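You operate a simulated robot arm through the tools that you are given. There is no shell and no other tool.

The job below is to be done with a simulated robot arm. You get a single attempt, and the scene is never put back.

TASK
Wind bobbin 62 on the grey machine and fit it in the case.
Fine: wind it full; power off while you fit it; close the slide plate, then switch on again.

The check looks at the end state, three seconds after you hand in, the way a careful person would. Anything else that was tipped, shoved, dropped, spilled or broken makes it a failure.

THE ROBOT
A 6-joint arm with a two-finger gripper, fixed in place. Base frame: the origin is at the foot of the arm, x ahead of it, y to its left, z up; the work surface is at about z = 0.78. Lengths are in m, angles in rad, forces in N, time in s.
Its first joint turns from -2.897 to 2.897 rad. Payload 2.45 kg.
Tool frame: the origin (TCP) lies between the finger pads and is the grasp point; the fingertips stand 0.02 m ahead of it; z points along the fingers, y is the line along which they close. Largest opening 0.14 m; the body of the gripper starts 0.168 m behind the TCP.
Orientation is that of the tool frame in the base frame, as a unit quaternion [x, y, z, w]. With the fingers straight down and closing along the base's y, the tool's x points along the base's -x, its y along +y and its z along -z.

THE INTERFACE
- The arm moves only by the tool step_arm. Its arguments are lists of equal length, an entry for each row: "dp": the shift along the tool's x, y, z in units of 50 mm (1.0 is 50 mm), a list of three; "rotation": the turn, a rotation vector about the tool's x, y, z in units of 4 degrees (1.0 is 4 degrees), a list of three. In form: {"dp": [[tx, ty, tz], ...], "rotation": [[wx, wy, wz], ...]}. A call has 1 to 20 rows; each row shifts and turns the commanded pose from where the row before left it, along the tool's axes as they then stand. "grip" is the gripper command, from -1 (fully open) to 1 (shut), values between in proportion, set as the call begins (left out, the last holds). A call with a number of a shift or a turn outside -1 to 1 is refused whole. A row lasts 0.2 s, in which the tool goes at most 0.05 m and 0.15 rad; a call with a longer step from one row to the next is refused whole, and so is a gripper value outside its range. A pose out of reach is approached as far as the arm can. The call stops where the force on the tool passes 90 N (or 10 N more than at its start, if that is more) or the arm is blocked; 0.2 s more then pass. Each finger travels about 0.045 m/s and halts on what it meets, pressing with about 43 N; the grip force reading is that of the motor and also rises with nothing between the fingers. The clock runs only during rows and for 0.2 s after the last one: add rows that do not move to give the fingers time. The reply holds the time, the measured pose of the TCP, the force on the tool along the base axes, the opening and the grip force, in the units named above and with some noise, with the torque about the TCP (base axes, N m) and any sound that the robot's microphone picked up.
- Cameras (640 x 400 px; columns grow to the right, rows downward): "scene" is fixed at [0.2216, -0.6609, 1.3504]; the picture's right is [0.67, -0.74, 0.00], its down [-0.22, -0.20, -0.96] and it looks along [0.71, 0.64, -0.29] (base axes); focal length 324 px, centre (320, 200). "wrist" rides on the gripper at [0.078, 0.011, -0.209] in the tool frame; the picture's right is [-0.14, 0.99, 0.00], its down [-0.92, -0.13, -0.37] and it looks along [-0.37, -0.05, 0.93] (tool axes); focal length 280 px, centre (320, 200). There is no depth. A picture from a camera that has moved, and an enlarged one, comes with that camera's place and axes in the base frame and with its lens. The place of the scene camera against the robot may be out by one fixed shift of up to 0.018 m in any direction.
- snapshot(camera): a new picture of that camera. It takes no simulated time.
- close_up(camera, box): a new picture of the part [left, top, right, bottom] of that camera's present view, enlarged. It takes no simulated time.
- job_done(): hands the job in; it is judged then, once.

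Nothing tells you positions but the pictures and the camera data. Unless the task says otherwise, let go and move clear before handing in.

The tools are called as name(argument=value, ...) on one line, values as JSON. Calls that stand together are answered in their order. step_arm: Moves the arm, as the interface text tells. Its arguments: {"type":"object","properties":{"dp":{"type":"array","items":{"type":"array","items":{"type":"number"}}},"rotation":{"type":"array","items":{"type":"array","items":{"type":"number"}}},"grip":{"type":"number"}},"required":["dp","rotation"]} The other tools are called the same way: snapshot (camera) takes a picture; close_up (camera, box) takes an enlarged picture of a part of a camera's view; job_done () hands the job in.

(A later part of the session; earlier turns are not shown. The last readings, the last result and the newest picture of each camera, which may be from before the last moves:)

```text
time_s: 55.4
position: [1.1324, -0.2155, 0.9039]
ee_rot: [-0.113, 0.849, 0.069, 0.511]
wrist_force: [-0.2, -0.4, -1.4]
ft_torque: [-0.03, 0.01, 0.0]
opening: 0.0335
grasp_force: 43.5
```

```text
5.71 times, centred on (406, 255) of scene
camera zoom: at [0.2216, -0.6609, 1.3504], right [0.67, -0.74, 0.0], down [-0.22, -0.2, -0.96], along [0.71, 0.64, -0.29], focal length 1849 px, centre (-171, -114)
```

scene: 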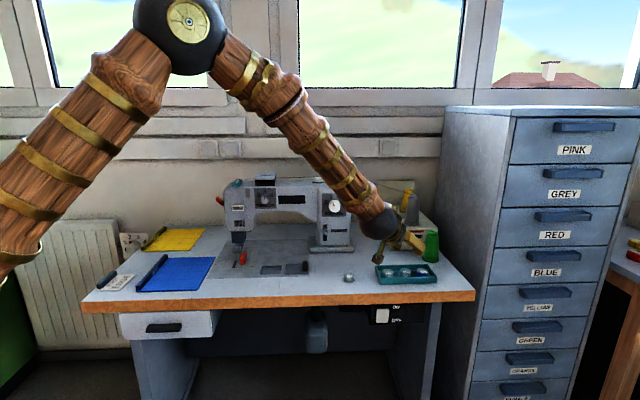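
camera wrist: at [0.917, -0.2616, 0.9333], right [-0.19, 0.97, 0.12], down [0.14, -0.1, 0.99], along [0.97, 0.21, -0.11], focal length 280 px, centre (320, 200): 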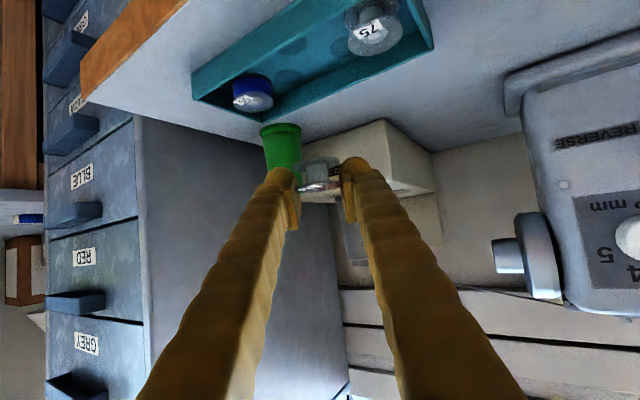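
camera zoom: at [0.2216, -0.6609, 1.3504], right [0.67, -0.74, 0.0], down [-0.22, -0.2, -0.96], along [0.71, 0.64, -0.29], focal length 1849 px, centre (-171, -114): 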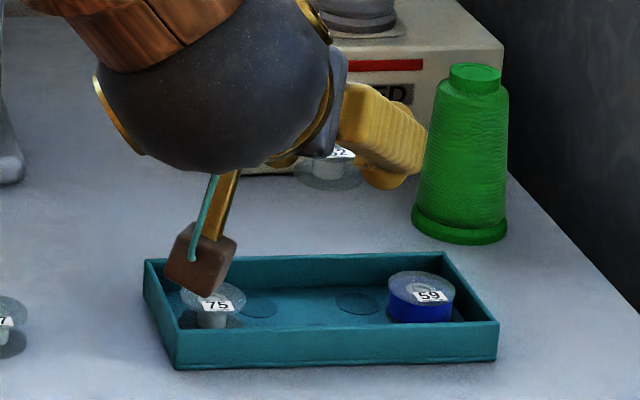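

Bobbin 62 is in the gripper and the tray's other two bobbins are upright in place. I'll check its attitude in the fingers and get a better fix on the winder spindle.

close_up(camera="wrist", box=[256, 130, 384, 210])

close_up(camera="scene", box=[396, 225, 428, 250])

close_up(camera="scene", box=[310, 165, 374, 205])

```text
5.00 times, centred on (320, 170) of wrist
camera zoom: at [0.917, -0.2616, 0.9333], right [-0.19, 0.97, 0.12], down [0.14, -0.1, 0.99], along [0.97, 0.21, -0.11], focal length 1402 px, centre (320, 350)
```

zoom: 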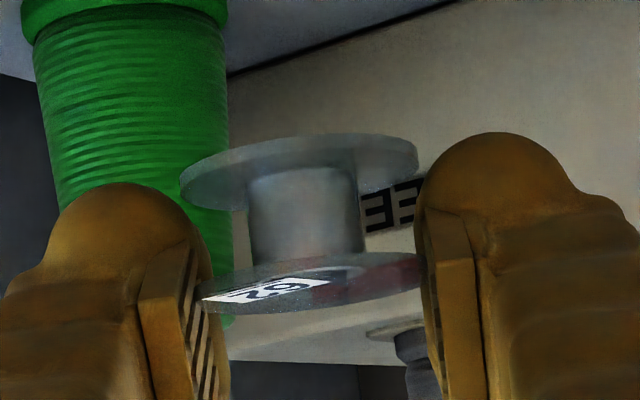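

```text
16.00 times, centred on (412, 238) of scene
camera zoom: at [0.2216, -0.6609, 1.3504], right [0.67, -0.74, 0.0], down [-0.22, -0.2, -0.96], along [0.71, 0.64, -0.29], focal length 5178 px, centre (-1152, -400)
```

zoom: 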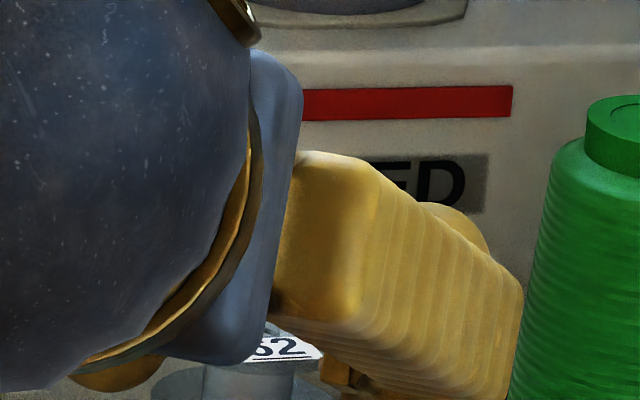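

```text
10.00 times, centred on (342, 185) of scene
camera zoom: at [0.2216, -0.6609, 1.3504], right [0.67, -0.74, 0.0], down [-0.22, -0.2, -0.96], along [0.71, 0.64, -0.29], focal length 3236 px, centre (100, 350)
```

zoom: 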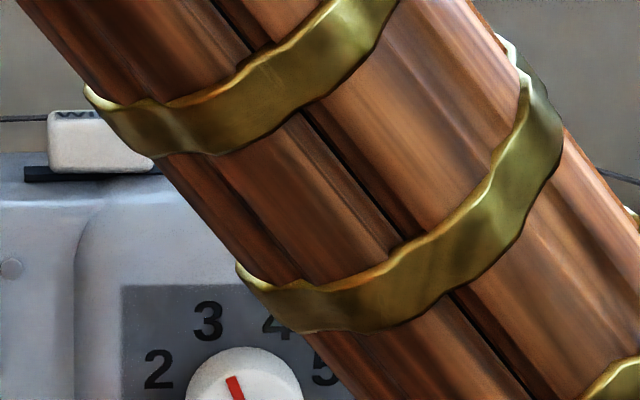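

The bobbin is held level by its top flange. I'll raise it well clear, swing the tool's yaw, and move toward the winder spindle on top of the machine for a close look.

step_arm(dp=[[-0.662, 0, -0.35], [-0.662, 0, -0.35], [-0.662, 0, -0.35], [-0.662, 0, -0.35], [-0.662, 0, -0.35], [-0.662, 0, -0.35], [-0.662, 0, -0.35], [-0.662, 0, -0.35], [0, 0, 0], [0, 0, 0], [0, 0, 0], [0, 0, 0], [0, 0, 0], [0, 0, 0], [0, 0, 0], [0, 0, 0]], rotation=[[0, 0, 0], [0, 0, 0], [0, 0, 0], [0, 0, 0], [0, 0, 0], [0, 0, 0], [0, 0, 0], [0, 0, 0], [0.851, 0, 0.45], [0.851, 0, 0.45], [0.851, 0, 0.45], [0.851, 0, 0.45], [0.851, 0, 0.45], [0.851, 0, 0.45], [0.851, 0, 0.45], [0, 0, 0]])

snapshot(camera="wrist")

snapshot(camera="scene")

```text
time_s: 58.8
position: [1.1329, -0.2156, 1.1999]
ee_rot: [0.065, 0.857, -0.039, 0.51]
wrist_force: [-0.4, 0.0, 0.8]
ft_torque: [-0.01, 0.03, 0.03]
opening: 0.0332
grasp_force: 42.4
out of reach, approached as far as the arm can: row 15
```

```text
taken
camera wrist: at [0.9163, -0.1706, 1.2313], right [0.21, 0.97, 0.12], down [0.09, -0.14, 0.99], along [0.97, -0.2, -0.12], focal length 280 px, centre (320, 200)
```

wrist: 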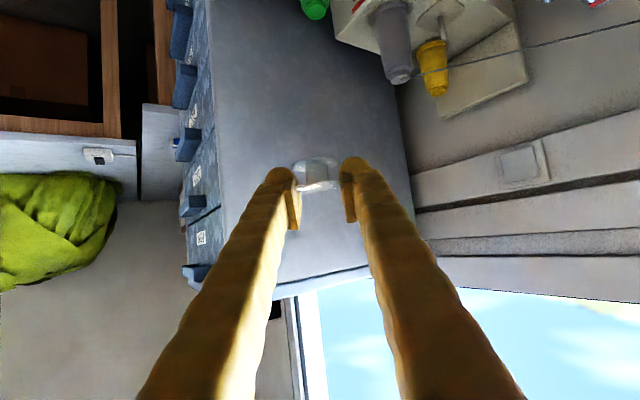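

```text
taken
```

scene: 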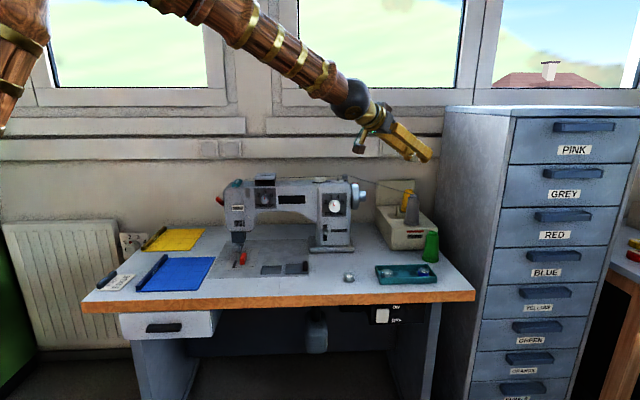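

The pose is fine (yaw about -9°). Now moving across toward the spindle, staying well above the machine.

step_arm(dp=[[0.153, 0.7885, -0.178], [0.153, 0.7885, -0.178], [0.153, 0.7885, -0.178], [0.153, 0.7885, -0.178], [0.153, 0.7885, -0.178], [0.153, 0.7885, -0.178], [0.153, 0.7885, -0.178], [0.153, 0.7885, -0.178], [0, 0, 0]], rotation=[[0, 0, 0], [0, 0, 0], [0, 0, 0], [0, 0, 0], [0, 0, 0], [0, 0, 0], [0, 0, 0], [0, 0, 0], [0, 0, 0]])

snapshot(camera="wrist")

snapshot(camera="scene")

```text
time_s: 60.8
position: [1.09, 0.0974, 1.1783]
ee_rot: [0.065, 0.857, -0.039, 0.51]
wrist_force: [-0.2, 0.2, 0.5]
ft_torque: [0.01, -0.02, 0.01]
opening: 0.0338
grasp_force: 42.9
out of reach, approached as far as the arm can: row 2
```

```text
taken
camera wrist: at [0.8747, 0.1418, 1.211], right [0.21, 0.97, 0.12], down [0.09, -0.14, 0.99], along [0.97, -0.2, -0.12], focal length 280 px, centre (320, 200)
```

wrist: 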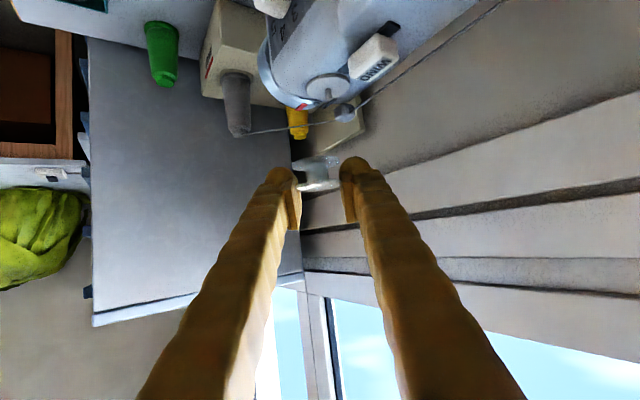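

```text
taken
```

scene: 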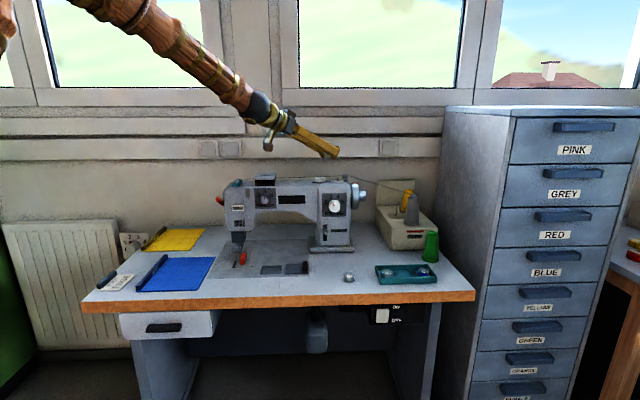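

close_up(camera="wrist", box=[260, 10, 420, 110])

close_up(camera="wrist", box=[290, 60, 370, 110])

close_up(camera="wrist", box=[256, 130, 384, 210])

```text
4.00 times, centred on (340, 60) of wrist
camera zoom: at [0.8747, 0.1418, 1.211], right [0.21, 0.97, 0.12], down [0.09, -0.14, 0.99], along [0.97, -0.2, -0.12], focal length 1122 px, centre (240, 760)
```

zoom: 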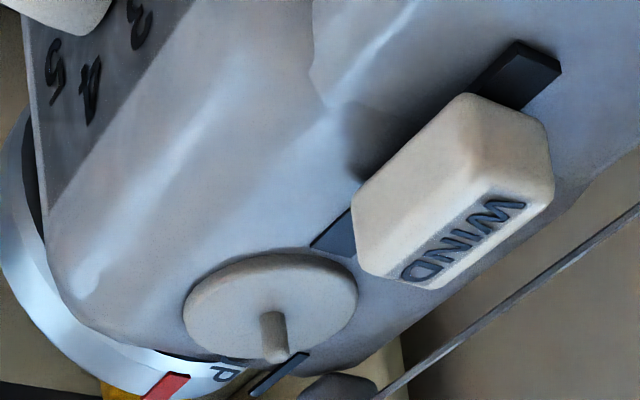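

```text
8.00 times, centred on (330, 85) of wrist
camera zoom: at [0.8747, 0.1418, 1.211], right [0.21, 0.97, 0.12], down [0.09, -0.14, 0.99], along [0.97, -0.2, -0.12], focal length 2243 px, centre (240, 1120)
```

zoom: 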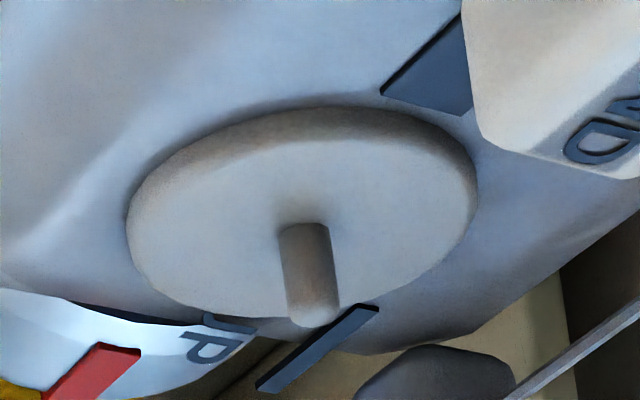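

```text
5.00 times, centred on (320, 170) of wrist
camera zoom: at [0.8747, 0.1418, 1.211], right [0.21, 0.97, 0.12], down [0.09, -0.14, 0.99], along [0.97, -0.2, -0.12], focal length 1402 px, centre (320, 350)
```

zoom: 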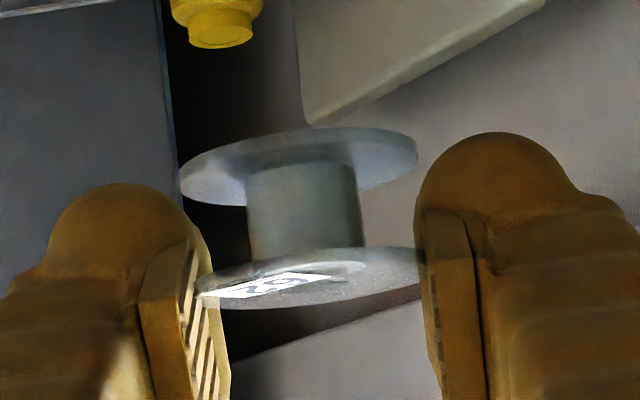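

I triangulate the spindle pin's base at about (1.156, 0.107, 1.060), about 12 mm tall; the bobbin's bottom sits about 26 mm below the TCP. I'll bring the bobbin to a hover just above the pin and check alignment from both cameras.

step_arm(dp=[[0.163, 0.128, 0.585], [0.163, 0.128, 0.585], [0.163, 0.128, 0.585], [0, 0, 0], [0, 0, 0]], rotation=[[0, 0, 0], [0, 0, 0], [0, 0, 0], [0, 0, 0], [0, 0, 0]])

close_up(camera="wrist", box=[240, 100, 400, 200])

close_up(camera="scene", box=[310, 150, 390, 200])

```text
time_s: 62.0
position: [1.1574, 0.1076, 1.1185]
ee_rot: [0.065, 0.857, -0.039, 0.51]
wrist_force: [0.3, 0.2, 0.2]
ft_torque: [-0.02, -0.02, -0.01]
opening: 0.0336
grasp_force: 43.1
```

```text
4.00 times, centred on (320, 150) of wrist
camera zoom: at [0.9415, 0.1522, 1.1497], right [0.21, 0.97, 0.12], down [0.09, -0.14, 0.99], along [0.97, -0.2, -0.12], focal length 1122 px, centre (320, 400)
```

zoom: 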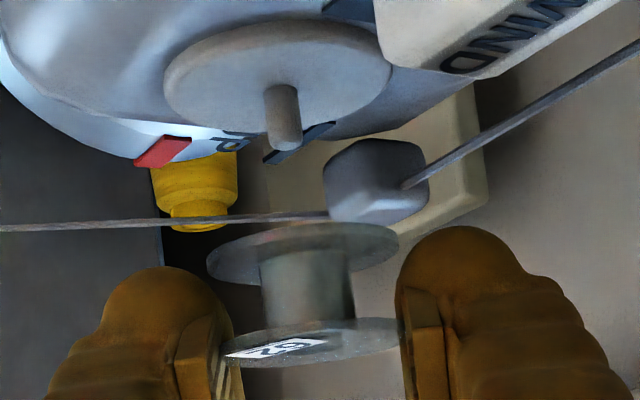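

```text
8.00 times, centred on (350, 175) of scene
camera zoom: at [0.2216, -0.6609, 1.3504], right [0.67, -0.74, 0.0], down [-0.22, -0.2, -0.96], along [0.71, 0.64, -0.29], focal length 2589 px, centre (80, 400)
```

zoom: 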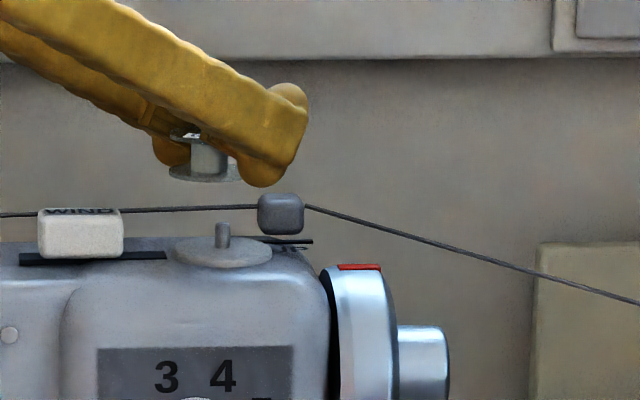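

Both cameras show the bobbin must move a few millimetres to the right and outward to line up with the pin. I'll zoom in for a precise measurement.

close_up(camera="scene", box=[325, 160, 357, 185])

close_up(camera="wrist", box=[280, 100, 360, 190])

```text
16.00 times, centred on (341, 172) of scene
camera zoom: at [0.2216, -0.6609, 1.3504], right [0.67, -0.74, 0.0], down [-0.22, -0.2, -0.96], along [0.71, 0.64, -0.29], focal length 5178 px, centre (-16, 640)
```

zoom: 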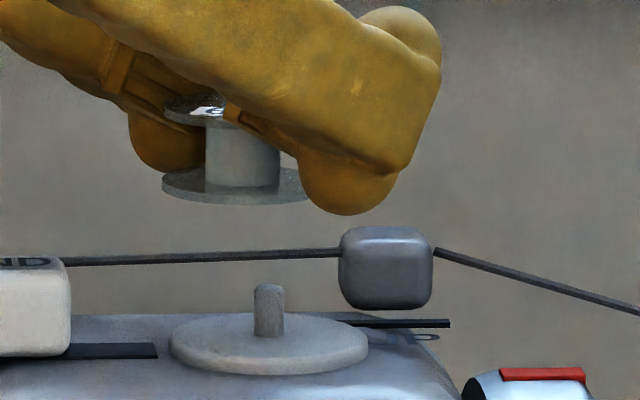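

```text
4.44 times, centred on (320, 145) of wrist
camera zoom: at [0.9415, 0.1522, 1.1497], right [0.21, 0.97, 0.12], down [0.09, -0.14, 0.99], along [0.97, -0.2, -0.12], focal length 1246 px, centre (320, 444)
```

zoom: 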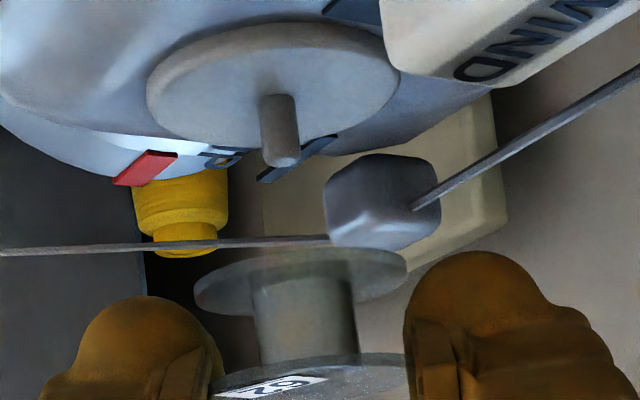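

The bobbin needs about 8 mm more outward and 1 mm sideways, and sits about 37 mm above the spindle disc. Moving over and lowering to just above the pin tip, then re-checking.

step_arm(dp=[[0.136, -0.008, 0.169], [0.136, -0.008, 0.169], [0, 0, 0], [0, 0, 0]], rotation=[[0, 0, 0], [0, 0, 0], [0, 0, 0], [0, 0, 0]])

close_up(camera="wrist", box=[280, 100, 360, 190])

close_up(camera="scene", box=[325, 160, 357, 185])

```text
time_s: 63.0
position: [1.1659, 0.1061, 1.0961]
ee_rot: [0.066, 0.857, -0.04, 0.51]
wrist_force: [0.9, 0.5, 0.4]
ft_torque: [0.02, 0.02, -0.01]
opening: 0.0333
grasp_force: 42.8
```

```text
4.44 times, centred on (320, 145) of wrist
camera zoom: at [0.9499, 0.1498, 1.128], right [0.21, 0.97, 0.12], down [0.1, -0.14, 0.99], along [0.97, -0.2, -0.12], focal length 1246 px, centre (320, 444)
```

zoom: 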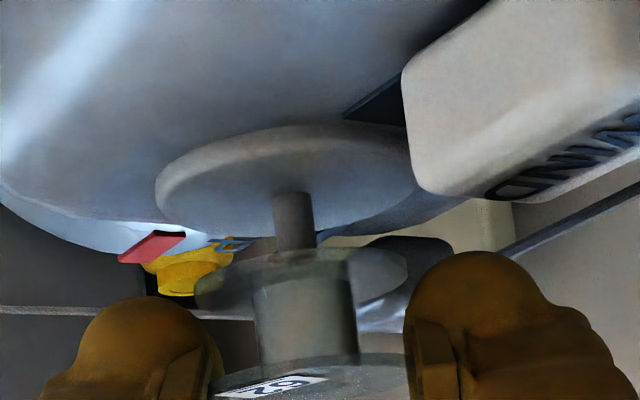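

```text
16.00 times, centred on (341, 172) of scene
camera zoom: at [0.2216, -0.6609, 1.3504], right [0.67, -0.74, 0.0], down [-0.22, -0.2, -0.96], along [0.71, 0.64, -0.29], focal length 5178 px, centre (-16, 640)
```

zoom: 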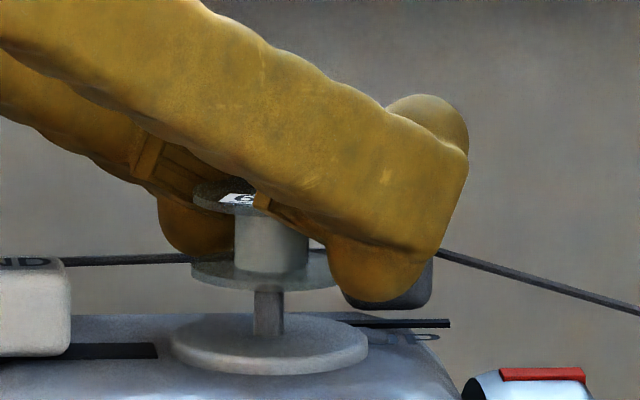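

Aligned with the pin in both views (within about half a millimetre). Lowering onto the pin in steps, watching the force.

step_arm(dp=[[0.07, 0.003, 0.038], [0.07, 0.003, 0.038], [0.0, 0, 0.0]], rotation=[[0, 0, 0], [0, 0, 0], [0, 0, 0]])

step_arm(dp=[[0.044, 0, 0.0239], [0.044, 0, 0.0239], [0.0, 0, 0.0]], rotation=[[0, 0, 0], [0, 0, 0], [0, 0, 0]])

close_up(camera="wrist", box=[280, 100, 360, 190])

close_up(camera="scene", box=[325, 160, 357, 185])

```text
time_s: 63.8
position: [1.1653, 0.1045, 1.0886]
ee_rot: [0.065, 0.857, -0.039, 0.51]
wrist_force: [0.3, 0.8, 0.0]
ft_torque: [0.01, 0.02, 0.0]
opening: 0.0332
grasp_force: 43.7
```

```text
time_s: 64.6
position: [1.1667, 0.1047, 1.0831]
ee_rot: [0.066, 0.857, -0.04, 0.51]
wrist_force: [-0.7, -0.4, -0.1]
ft_torque: [-0.01, 0.02, 0.02]
opening: 0.0332
grasp_force: 43.1
```

```text
4.44 times, centred on (320, 145) of wrist
camera zoom: at [0.9509, 0.1497, 1.1154], right [0.21, 0.97, 0.12], down [0.09, -0.14, 0.99], along [0.97, -0.2, -0.12], focal length 1246 px, centre (320, 444)
```

zoom: 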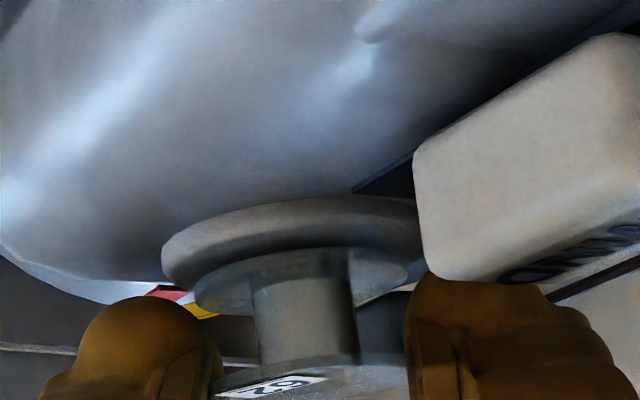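

```text
16.00 times, centred on (341, 172) of scene
camera zoom: at [0.2216, -0.6609, 1.3504], right [0.67, -0.74, 0.0], down [-0.22, -0.2, -0.96], along [0.71, 0.64, -0.29], focal length 5178 px, centre (-16, 640)
```

zoom: 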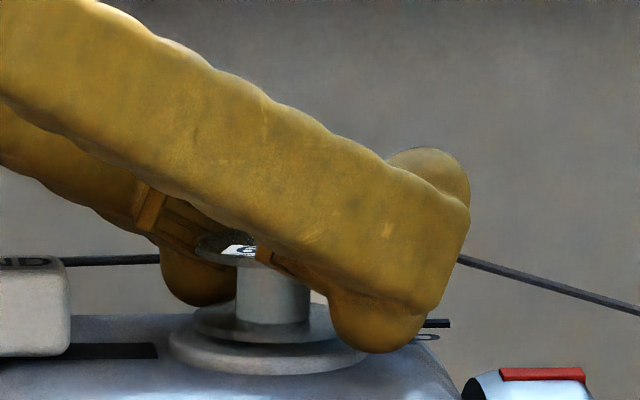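

No contact force: the pin is inside the hub, with a few millimetres left. Continuing down gently until it seats.

step_arm(dp=[[0.0264, 0, 0.0143], [0.0, 0, 0.0]], rotation=[[0, 0, 0], [0, 0, 0]])

step_arm(dp=[[0.0264, 0, 0.0143], [0.0, 0, 0.0]], rotation=[[0, 0, 0], [0, 0, 0]])

close_up(camera="scene", box=[325, 160, 357, 185])

```text
time_s: 65.2
position: [1.1654, 0.1047, 1.0834]
ee_rot: [0.066, 0.857, -0.039, 0.51]
wrist_force: [-0.2, 0.5, -0.2]
ft_torque: [0.0, -0.01, 0.0]
opening: 0.0332
grasp_force: 43.3
```

```text
time_s: 65.8
position: [1.1661, 0.1045, 1.0806]
ee_rot: [0.065, 0.856, -0.038, 0.511]
wrist_force: [1.5, 1.0, 10.0]
ft_torque: [0.04, -0.17, -0.01]
opening: 0.0335
grasp_force: 43.5
```

```text
16.00 times, centred on (341, 172) of scene
camera zoom: at [0.2216, -0.6609, 1.3504], right [0.67, -0.74, 0.0], down [-0.22, -0.2, -0.96], along [0.71, 0.64, -0.29], focal length 5178 px, centre (-16, 640)
```

zoom: 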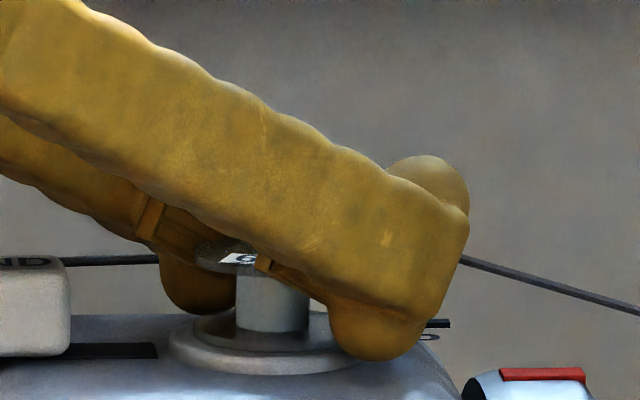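

Contact at about 10 N: the bobbin has seated on the disc with the pin in its hub. I'll release it and lift straight up.

step_arm(dp=[[0, 0, 0], [0, 0, 0], [0, 0, 0]], rotation=[[0, 0, 0], [0, 0, 0], [0, 0, 0]], grip=0.34)

step_arm(dp=[[-0.2, 0, -0.1085], [-0.4, 0, -0.217], [-0.6, 0, -0.325], [-0.6, 0, -0.325], [0, 0, 0]], rotation=[[0, 0, 0], [0, 0, 0], [0, 0, 0], [0, 0, 0], [0, 0, 0]])

close_up(camera="scene", box=[310, 150, 374, 190])

snapshot(camera="wrist")

```text
time_s: 66.6
position: [1.166, 0.1045, 1.0808]
ee_rot: [0.064, 0.857, -0.038, 0.51]
wrist_force: [0.2, 0.0, -0.8]
ft_torque: [0.02, -0.02, -0.05]
opening: 0.0463
grasp_force: 0.0
```

```text
time_s: 67.8
position: [1.1674, 0.1072, 1.1822]
ee_rot: [0.065, 0.857, -0.039, 0.51]
wrist_force: [0.2, -0.1, 1.0]
ft_torque: [0.04, 0.01, 0.01]
opening: 0.0463
grasp_force: 0.0
```

```text
10.00 times, centred on (342, 170) of scene
camera zoom: at [0.2216, -0.6609, 1.3504], right [0.67, -0.74, 0.0], down [-0.22, -0.2, -0.96], along [0.71, 0.64, -0.29], focal length 3236 px, centre (100, 500)
```

zoom: 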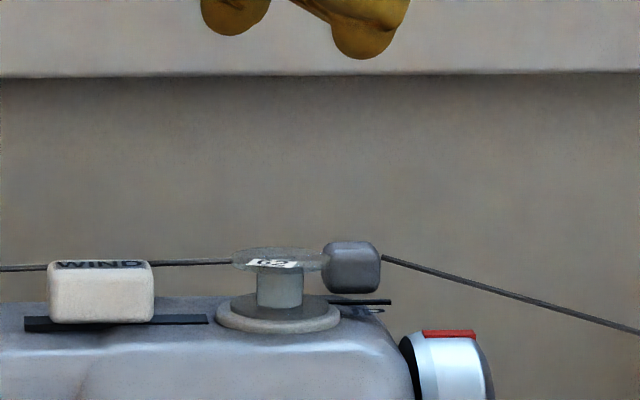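

```text
taken
camera wrist: at [0.952, 0.1509, 1.2144], right [0.21, 0.97, 0.12], down [0.09, -0.14, 0.99], along [0.97, -0.2, -0.12], focal length 280 px, centre (320, 200)
```

wrist: 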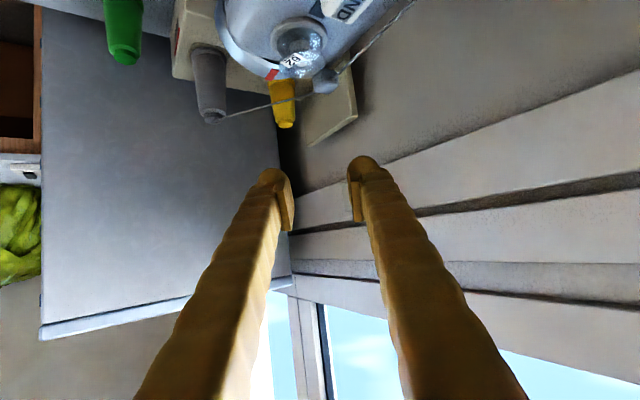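

Bobbin 62 is seated flat on the winder spindle. Next I'll engage the winder: close the gripper, move to the left of the WIND block (it spans roughly 44–83 mm left of the pin), and then push it toward the bobbin.

step_arm(dp=[[0.479, 0.517, -0.435], [0.479, 0.517, -0.435], [0.479, 0.517, -0.435], [0, 0, 0], [0, 0, 0], [0, 0, 0]], rotation=[[0, 0, 0], [0, 0, 0], [0, 0, 0], [0, 0, 0], [0, 0, 0], [0, 0, 0]], grip=1.0)

snapshot(camera="wrist")

close_up(camera="scene", box=[280, 140, 376, 200])

```text
time_s: 69.2
position: [1.0877, 0.1951, 1.153]
ee_rot: [0.066, 0.857, -0.039, 0.51]
wrist_force: [-0.4, 0.3, 0.3]
ft_torque: [0.03, -0.03, 0.0]
opening: 0.0
grasp_force: 29.6
```

```text
taken
camera wrist: at [0.8722, 0.2397, 1.1829], right [0.21, 0.97, 0.12], down [0.09, -0.14, 0.99], along [0.97, -0.2, -0.12], focal length 280 px, centre (320, 200)
```

wrist: 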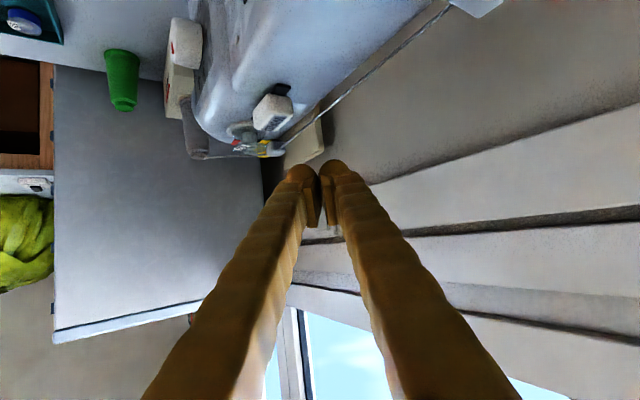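

```text
6.67 times, centred on (328, 170) of scene
camera zoom: at [0.2216, -0.6609, 1.3504], right [0.67, -0.74, 0.0], down [-0.22, -0.2, -0.96], along [0.71, 0.64, -0.29], focal length 2157 px, centre (267, 400)
```

zoom: 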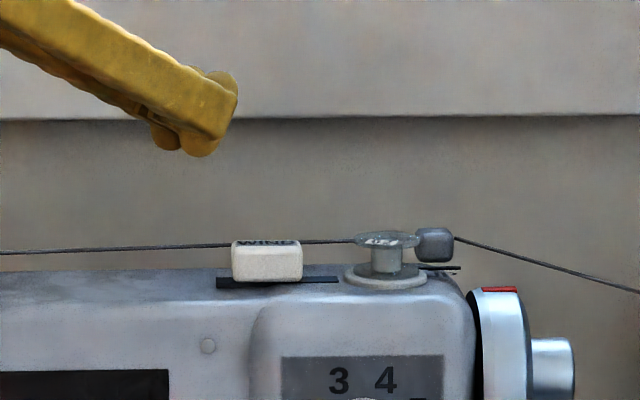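

step_arm(dp=[[0.077, 0.119, -0.142], [0.452, 0, 0.245], [0.452, 0, 0.245], [0.3, 0, 0.163], [0, 0, 0]], rotation=[[0, 0, 0], [0, 0, 0], [0, 0, 0], [0, 0, 0], [0, 0, 0]])

close_up(camera="scene", box=[296, 155, 360, 195])

close_up(camera="wrist", box=[220, 90, 380, 190])

```text
time_s: 70.4
position: [1.0816, 0.202, 1.0831]
ee_rot: [0.066, 0.857, -0.039, 0.51]
wrist_force: [1.0, 0.1, 0.0]
ft_torque: [0.0, -0.04, -0.04]
opening: 0.0002
grasp_force: 29.0
```

```text
10.00 times, centred on (328, 175) of scene
camera zoom: at [0.2216, -0.6609, 1.3504], right [0.67, -0.74, 0.0], down [-0.22, -0.2, -0.96], along [0.71, 0.64, -0.29], focal length 3236 px, centre (240, 450)
```

zoom: 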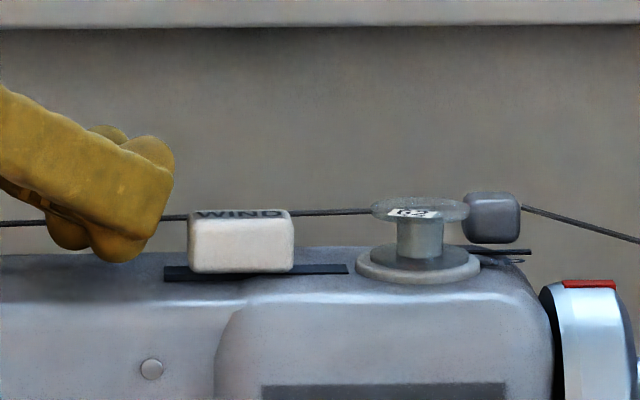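

```text
4.00 times, centred on (300, 140) of wrist
camera zoom: at [0.8666, 0.2466, 1.1146], right [0.21, 0.97, 0.12], down [0.09, -0.14, 0.99], along [0.97, -0.2, -0.12], focal length 1122 px, centre (400, 440)
```

zoom: 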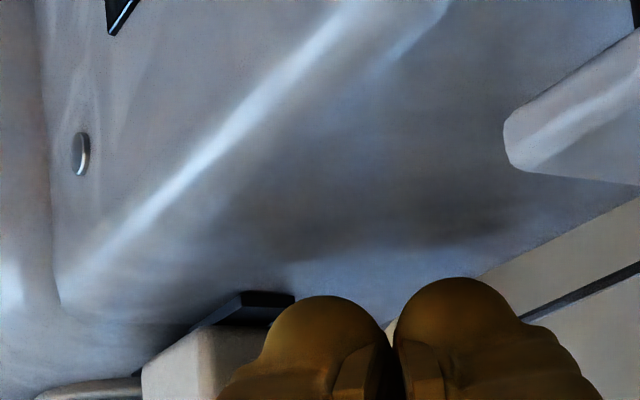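

The fingers are at block height with about 6 mm of gap. Pushing the WIND block toward the spindle in small moves, checking force.

step_arm(dp=[[-0.0385, -0.0591, 0.071], [-0.0385, -0.0591, 0.071], [-0.0385, -0.0591, 0.071], [0, 0, 0]], rotation=[[0, 0, 0], [0, 0, 0], [0, 0, 0], [0, 0, 0]])

close_up(camera="scene", box=[296, 155, 360, 195])

```text
time_s: 71.4
position: [1.091, 0.1926, 1.0824]
ee_rot: [0.065, 0.857, -0.039, 0.51]
wrist_force: [-0.6, 0.4, 0.2]
ft_torque: [-0.01, -0.01, -0.01]
opening: 0.0002
grasp_force: 29.3
```

```text
10.00 times, centred on (328, 175) of scene
camera zoom: at [0.2216, -0.6609, 1.3504], right [0.67, -0.74, 0.0], down [-0.22, -0.2, -0.96], along [0.71, 0.64, -0.29], focal length 3236 px, centre (240, 450)
```

zoom: 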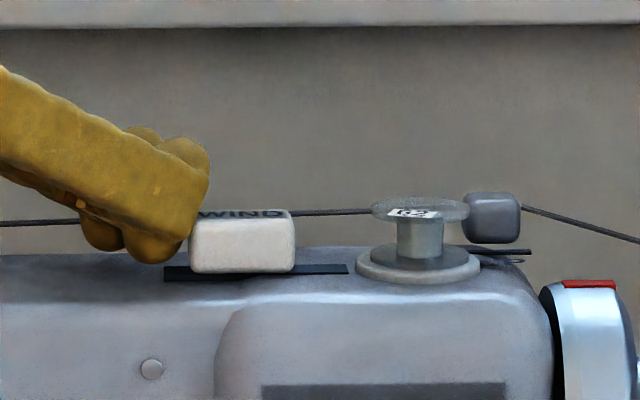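

step_arm(dp=[[-0.0385, -0.0591, 0.071], [-0.0385, -0.0591, 0.071], [0, 0, 0]], rotation=[[0, 0, 0], [0, 0, 0], [0, 0, 0]])

close_up(camera="scene", box=[296, 155, 360, 195])

```text
time_s: 72.2
position: [1.098, 0.1843, 1.0823]
ee_rot: [0.066, 0.857, -0.04, 0.51]
wrist_force: [0.2, 0.7, 0.0]
ft_torque: [0.0, 0.01, 0.01]
opening: 0.0
grasp_force: 29.6
```

```text
10.00 times, centred on (328, 175) of scene
camera zoom: at [0.2216, -0.6609, 1.3504], right [0.67, -0.74, 0.0], down [-0.22, -0.2, -0.96], along [0.71, 0.64, -0.29], focal length 3236 px, centre (240, 450)
```

zoom: 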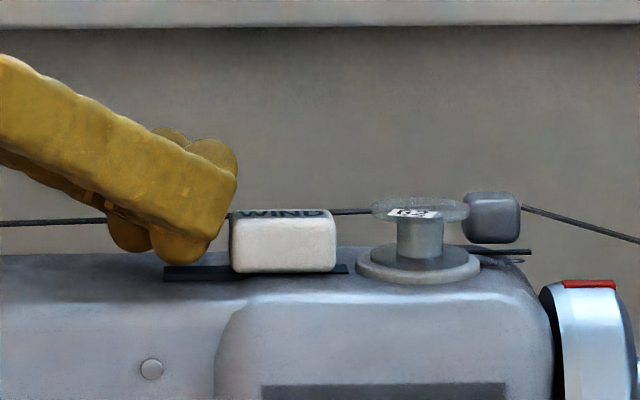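

The WIND block snapped over toward the bobbin (it moved about 16 mm), so the winder is engaged. I'll back the fingers off and rise, then head to the power rocker under the table's front edge.

step_arm(dp=[[0.1155, 0.1773, -0.213], [-0.7, 0, -0.38], [-0.7, 0, -0.38], [0, 0, 0]], rotation=[[0, 0, 0], [0, 0, 0], [0, 0, 0], [0, 0, 0]])

close_up(camera="scene", box=[296, 155, 376, 205])

```text
time_s: 73.2
position: [1.0894, 0.1959, 1.161]
ee_rot: [0.064, 0.857, -0.039, 0.509]
wrist_force: [-0.4, 0.3, 0.1]
ft_torque: [0.0, -0.06, 0.02]
opening: 0.0001
grasp_force: 29.5
```

```text
8.00 times, centred on (336, 180) of scene
camera zoom: at [0.2216, -0.6609, 1.3504], right [0.67, -0.74, 0.0], down [-0.22, -0.2, -0.96], along [0.71, 0.64, -0.29], focal length 2589 px, centre (192, 360)
```

zoom: 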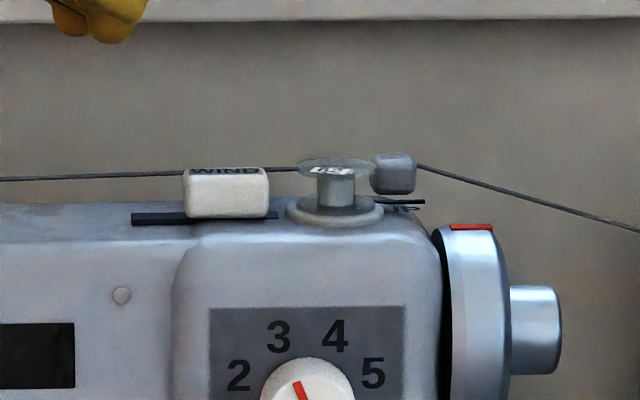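

step_arm(dp=[[0.263, -0.813, -0.309], [0.263, -0.813, -0.309], [0.263, -0.813, -0.309], [0.263, -0.813, -0.309], [0.263, -0.813, -0.309], [0.263, -0.813, -0.309], [0.263, -0.813, -0.309], [0.263, -0.813, -0.309], [0.263, -0.813, -0.309], [0.263, -0.813, -0.309], [0.263, -0.813, -0.309], [0.263, -0.813, -0.309], [0, 0, 0]], rotation=[[0, 0, 0], [0, 0, 0], [0, 0, 0], [0, 0, 0], [0, 0, 0], [0, 0, 0], [0, 0, 0], [0, 0, 0], [0, 0, 0], [0, 0, 0], [0, 0, 0], [0, 0, 0], [0, 0, 0]])

step_arm(dp=[[0, 0, 0], [0, 0, 0], [0, 0, 0], [0, 0, 0], [0, 0, 0], [0, 0, 0], [0, 0, 0], [0, 0, 0], [0, 0, 0], [0, 0, 0]], rotation=[[-0.879, 0, -0.477], [-0.879, 0, -0.477], [-0.879, 0, -0.477], [-0.879, 0, -0.477], [-0.879, 0, -0.477], [-0.879, 0, -0.477], [-0.879, 0, -0.477], [-0.879, 0, -0.477], [-0.879, 0, -0.477], [-0.879, 0, -0.477]])

snapshot(camera="wrist")

snapshot(camera="scene")

```text
time_s: 76.0
position: [0.7904, -0.1409, 1.1084]
ee_rot: [0.143, 0.847, -0.043, 0.51]
wrist_force: [0.0, 0.5, -0.6]
ft_torque: [0.02, -0.03, -0.01]
opening: 0.0002
grasp_force: 29.9
out of reach, approached as far as the arm can: row 8, 9, 10, 11, 12
```

```text
time_s: 78.2
position: [0.7902, -0.1408, 1.1087]
ee_rot: [0.143, 0.847, -0.042, 0.511]
wrist_force: [0.3, 0.5, -0.7]
ft_torque: [-0.02, -0.05, 0.01]
opening: 0.0
grasp_force: 29.3
out of reach, approached as far as the arm can: row 1, 2, 3, 4, 5, 6, 7, 8, 9, 10
```

```text
taken
camera wrist: at [0.5827, -0.0698, 1.1415], right [0.34, 0.92, 0.19], down [0.05, -0.23, 0.97], along [0.94, -0.32, -0.13], focal length 280 px, centre (320, 200)
```

wrist: 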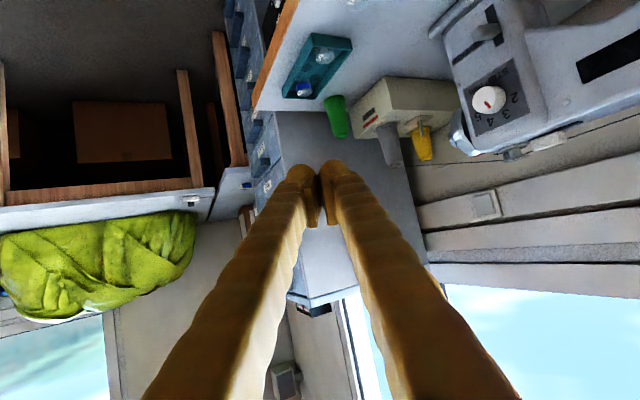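

```text
taken
```

scene: 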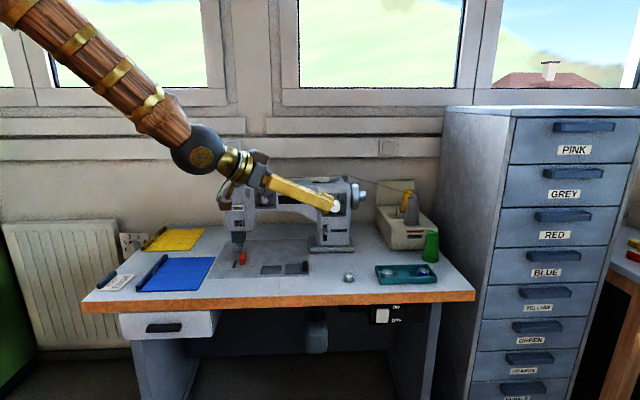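

The wrist is near a singular pose here (tool nearly in line with the forearm). I'll bring the tool back toward vertical first, then yaw freely, then tilt toward the switch.

step_arm(dp=[[0, 0, 0], [0, 0, 0], [0, 0, 0], [0, 0, 0], [0, 0, 0], [0, 0, 0], [0, 0, 0], [0, 0, 0], [0, 0, 0], [0, 0, 0], [0, 0, 0], [0, 0, 0]], rotation=[[0, 1, 0], [0, 1, 0], [0, 1, 0], [0, 1, 0], [0, 1, 0], [0, 1, 0], [0, 1, 0], [0, 1, 0], [0, 1, 0], [0, 1, 0], [0, 1, 0], [0, 1, 0]])

snapshot(camera="scene")

```text
time_s: 80.8
position: [0.7854, -0.1742, 1.1099]
ee_rot: [0.173, 0.936, -0.048, 0.302]
wrist_force: [0.2, -0.3, -0.2]
ft_torque: [0.02, -0.01, 0.02]
opening: 0.0001
grasp_force: 29.3
out of reach, approached as far as the arm can: row 3, 4, 5, 6, 7, 8, 9, 10
```

```text
taken
```

scene: 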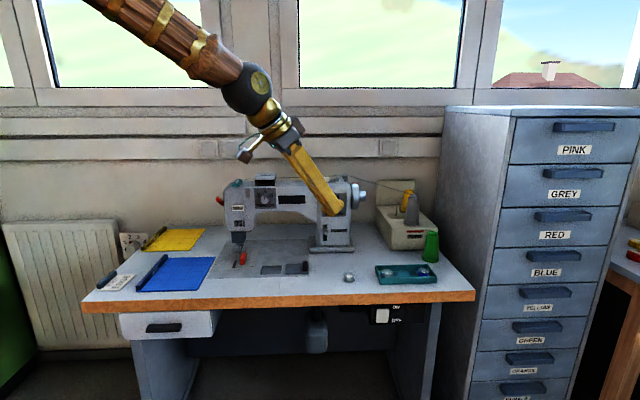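

step_arm(dp=[[0, 0, 0], [0, 0, 0], [0, 0, 0]], rotation=[[0, 1, 0], [0, 1, 0], [0, 0, 0]])

```text
time_s: 81.6
position: [0.7866, -0.1741, 1.1108]
ee_rot: [0.176, 0.955, -0.036, 0.237]
wrist_force: [0.4, -1.1, -0.9]
ft_torque: [0.0, 0.01, -0.01]
opening: 0.0
grasp_force: 29.4
```

step_arm(dp=[[0, 0, 0], [0, 0, 0], [0, 0, 0], [0, 0, 0], [0, 0, 0], [0, 0, 0], [0, 0, 0], [0, 0, 0], [0, 0, 0], [0, 0, 0], [0, 0, 0], [0, 0, 0], [0, 0, 0], [0, 0, 0], [0, 0, 0]], rotation=[[-0.455, 0, -0.871], [-0.455, 0, -0.871], [-0.455, 0, -0.871], [-0.455, 0, -0.871], [-0.455, 0, -0.871], [-0.455, 0, -0.871], [-0.455, 0, -0.871], [-0.455, 0, -0.871], [-0.455, 0, -0.871], [-0.455, 0, -0.871], [-0.455, 0, -0.871], [-0.455, 0, -0.871], [-0.455, 0, -0.871], [-0.455, 0, -0.871], [-0.455, 0, -0.871]])

snapshot(camera="wrist")

```text
time_s: 84.8
position: [0.7864, -0.1751, 1.1103]
ee_rot: [-0.317, 0.916, 0.083, 0.231]
wrist_force: [-0.1, 0.2, -0.2]
ft_torque: [-0.01, -0.02, 0.04]
opening: 0.0001
grasp_force: 29.5
```

```text
taken
camera wrist: at [0.6492, -0.2706, 1.258], right [-0.52, 0.85, 0.07], down [0.58, 0.29, 0.76], along [0.63, 0.44, -0.64], focal length 280 px, centre (320, 200)
```

wrist: 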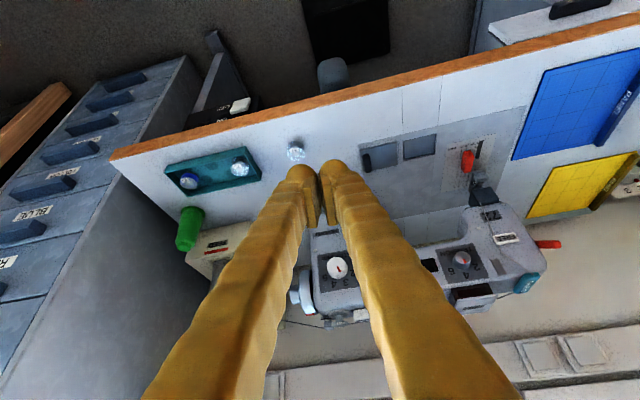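

close_up(camera="wrist", box=[190, 60, 286, 130])

close_up(camera="wrist", box=[340, 110, 468, 190])

close_up(camera="wrist", box=[150, 130, 310, 230])

```text
5.71 times, centred on (238, 95) of wrist
camera zoom: at [0.6492, -0.2706, 1.258], right [-0.52, 0.85, 0.07], down [0.58, 0.29, 0.76], along [0.63, 0.44, -0.64], focal length 1602 px, centre (789, 800)
```

zoom: 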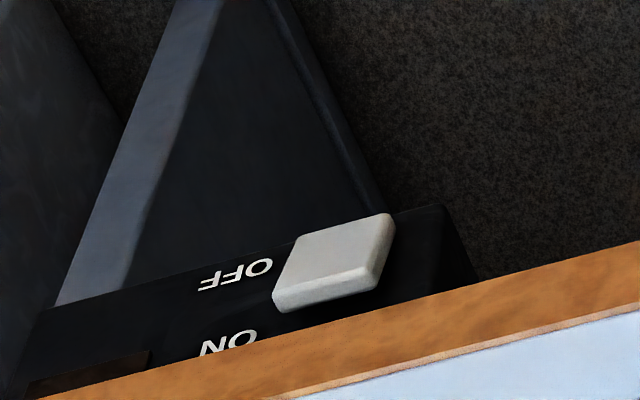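

```text
5.00 times, centred on (404, 150) of wrist
camera zoom: at [0.6492, -0.2706, 1.258], right [-0.52, 0.85, 0.07], down [0.58, 0.29, 0.76], along [0.63, 0.44, -0.64], focal length 1402 px, centre (-100, 450)
```

zoom: 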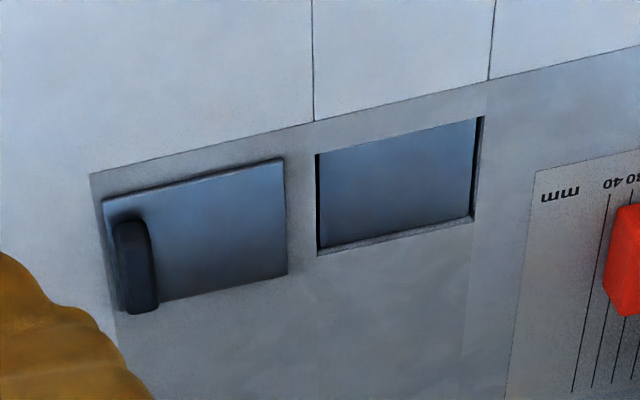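

```text
4.00 times, centred on (230, 180) of wrist
camera zoom: at [0.6492, -0.2706, 1.258], right [-0.52, 0.85, 0.07], down [0.58, 0.29, 0.76], along [0.63, 0.44, -0.64], focal length 1122 px, centre (680, 280)
```

zoom: 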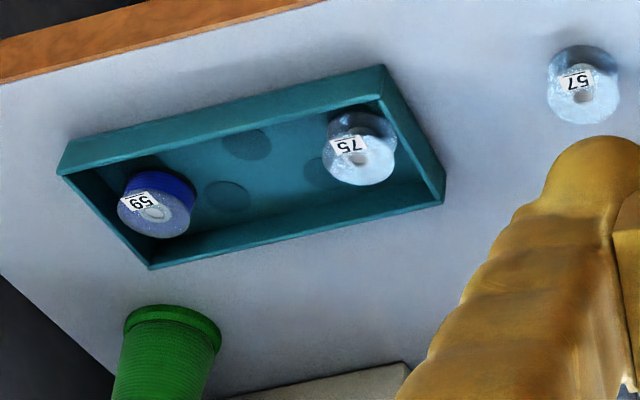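

I can see the rocker now: it is flush with the table front near (1.014, -0.212), spanning z ≈ 0.665–0.71, with ON at the top. I'll tilt the closed fingers toward it.

step_arm(dp=[[0, 0, 0], [0, 0, 0], [0, 0, 0], [0, 0, 0], [0, 0, 0], [0, 0, 0], [0, 0, 0], [0, 0, 0], [0, 0, 0], [0, 0, 0]], rotation=[[0, -1, 0], [0, -1, 0], [0, -1, 0], [0, -1, 0], [0, -1, 0], [0, -1, 0], [0, -1, 0], [0, -1, 0], [0, -1, 0], [0, -1, 0]])

```text
time_s: 87.0
position: [0.7867, -0.175, 1.1114]
ee_rot: [-0.269, 0.781, 0.186, 0.532]
wrist_force: [-0.1, -0.2, 0.4]
ft_torque: [0.02, -0.03, 0.0]
opening: 0.0
grasp_force: 29.5
```

step_arm(dp=[[0.6454, -0.3416, 0.4076], [0.6454, -0.3416, 0.4076], [0.6454, -0.3416, 0.4076], [0.6454, -0.3416, 0.4076], [0.6454, -0.3416, 0.4076], [0.6454, -0.3416, 0.4076], [0.6454, -0.3416, 0.4076], [0.6454, -0.3416, 0.4076], [0.6454, -0.3416, 0.4076], [0.6454, -0.3416, 0.4076], [0, 0, 0]], rotation=[[0, 0, 0], [0, 0, 0], [0, 0, 0], [0, 0, 0], [0, 0, 0], [0, 0, 0], [0, 0, 0], [0, 0, 0], [0, 0, 0], [0, 0, 0], [0, 0, 0]])

snapshot(camera="wrist")

snapshot(camera="scene")

```text
time_s: 89.4
position: [0.9491, -0.2629, 0.7353]
ee_rot: [-0.27, 0.782, 0.186, 0.53]
wrist_force: [0.1, -0.4, -0.2]
ft_torque: [0.01, 0.05, -0.01]
opening: 0.0
grasp_force: 29.6
```

```text
taken
camera wrist: at [0.769, -0.3921, 0.7395], right [-0.57, 0.81, 0.13], down [0.08, -0.11, 0.99], along [0.82, 0.58, 0.0], focal length 280 px, centre (320, 200)
```

wrist: 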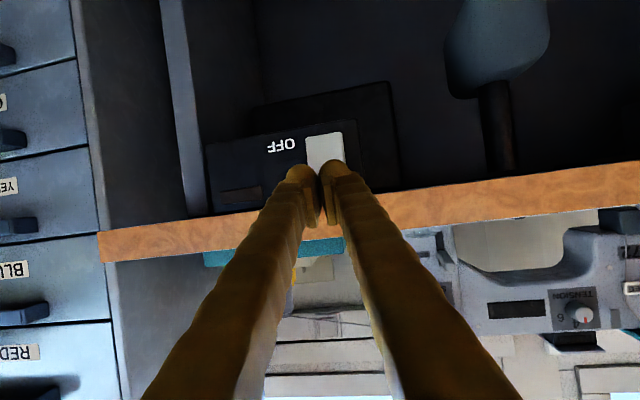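

```text
taken
```

scene: 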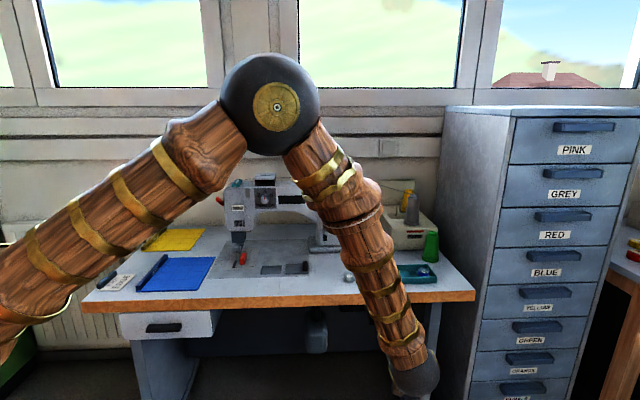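

close_up(camera="wrist", box=[240, 110, 400, 210])

close_up(camera="scene", box=[340, 270, 440, 350])

```text
4.00 times, centred on (320, 160) of wrist
camera zoom: at [0.769, -0.3921, 0.7395], right [-0.57, 0.81, 0.13], down [0.08, -0.11, 0.99], along [0.82, 0.58, 0.0], focal length 1122 px, centre (320, 360)
```

zoom: 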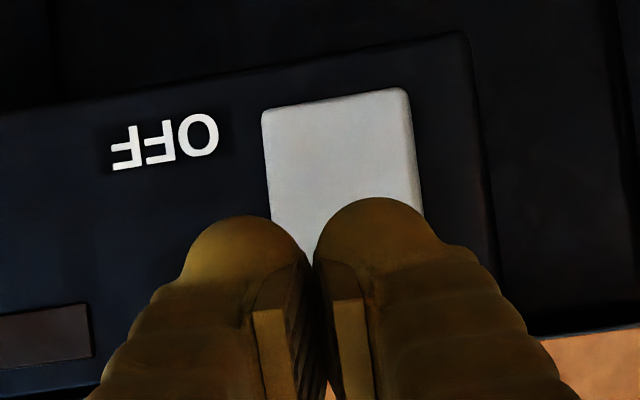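

```text
5.00 times, centred on (390, 310) of scene
camera zoom: at [0.2216, -0.6609, 1.3504], right [0.67, -0.74, 0.0], down [-0.22, -0.2, -0.96], along [0.71, 0.64, -0.29], focal length 1618 px, centre (-30, -350)
```

zoom: 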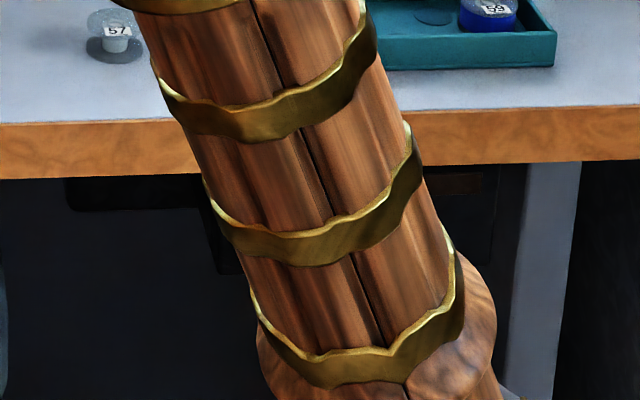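

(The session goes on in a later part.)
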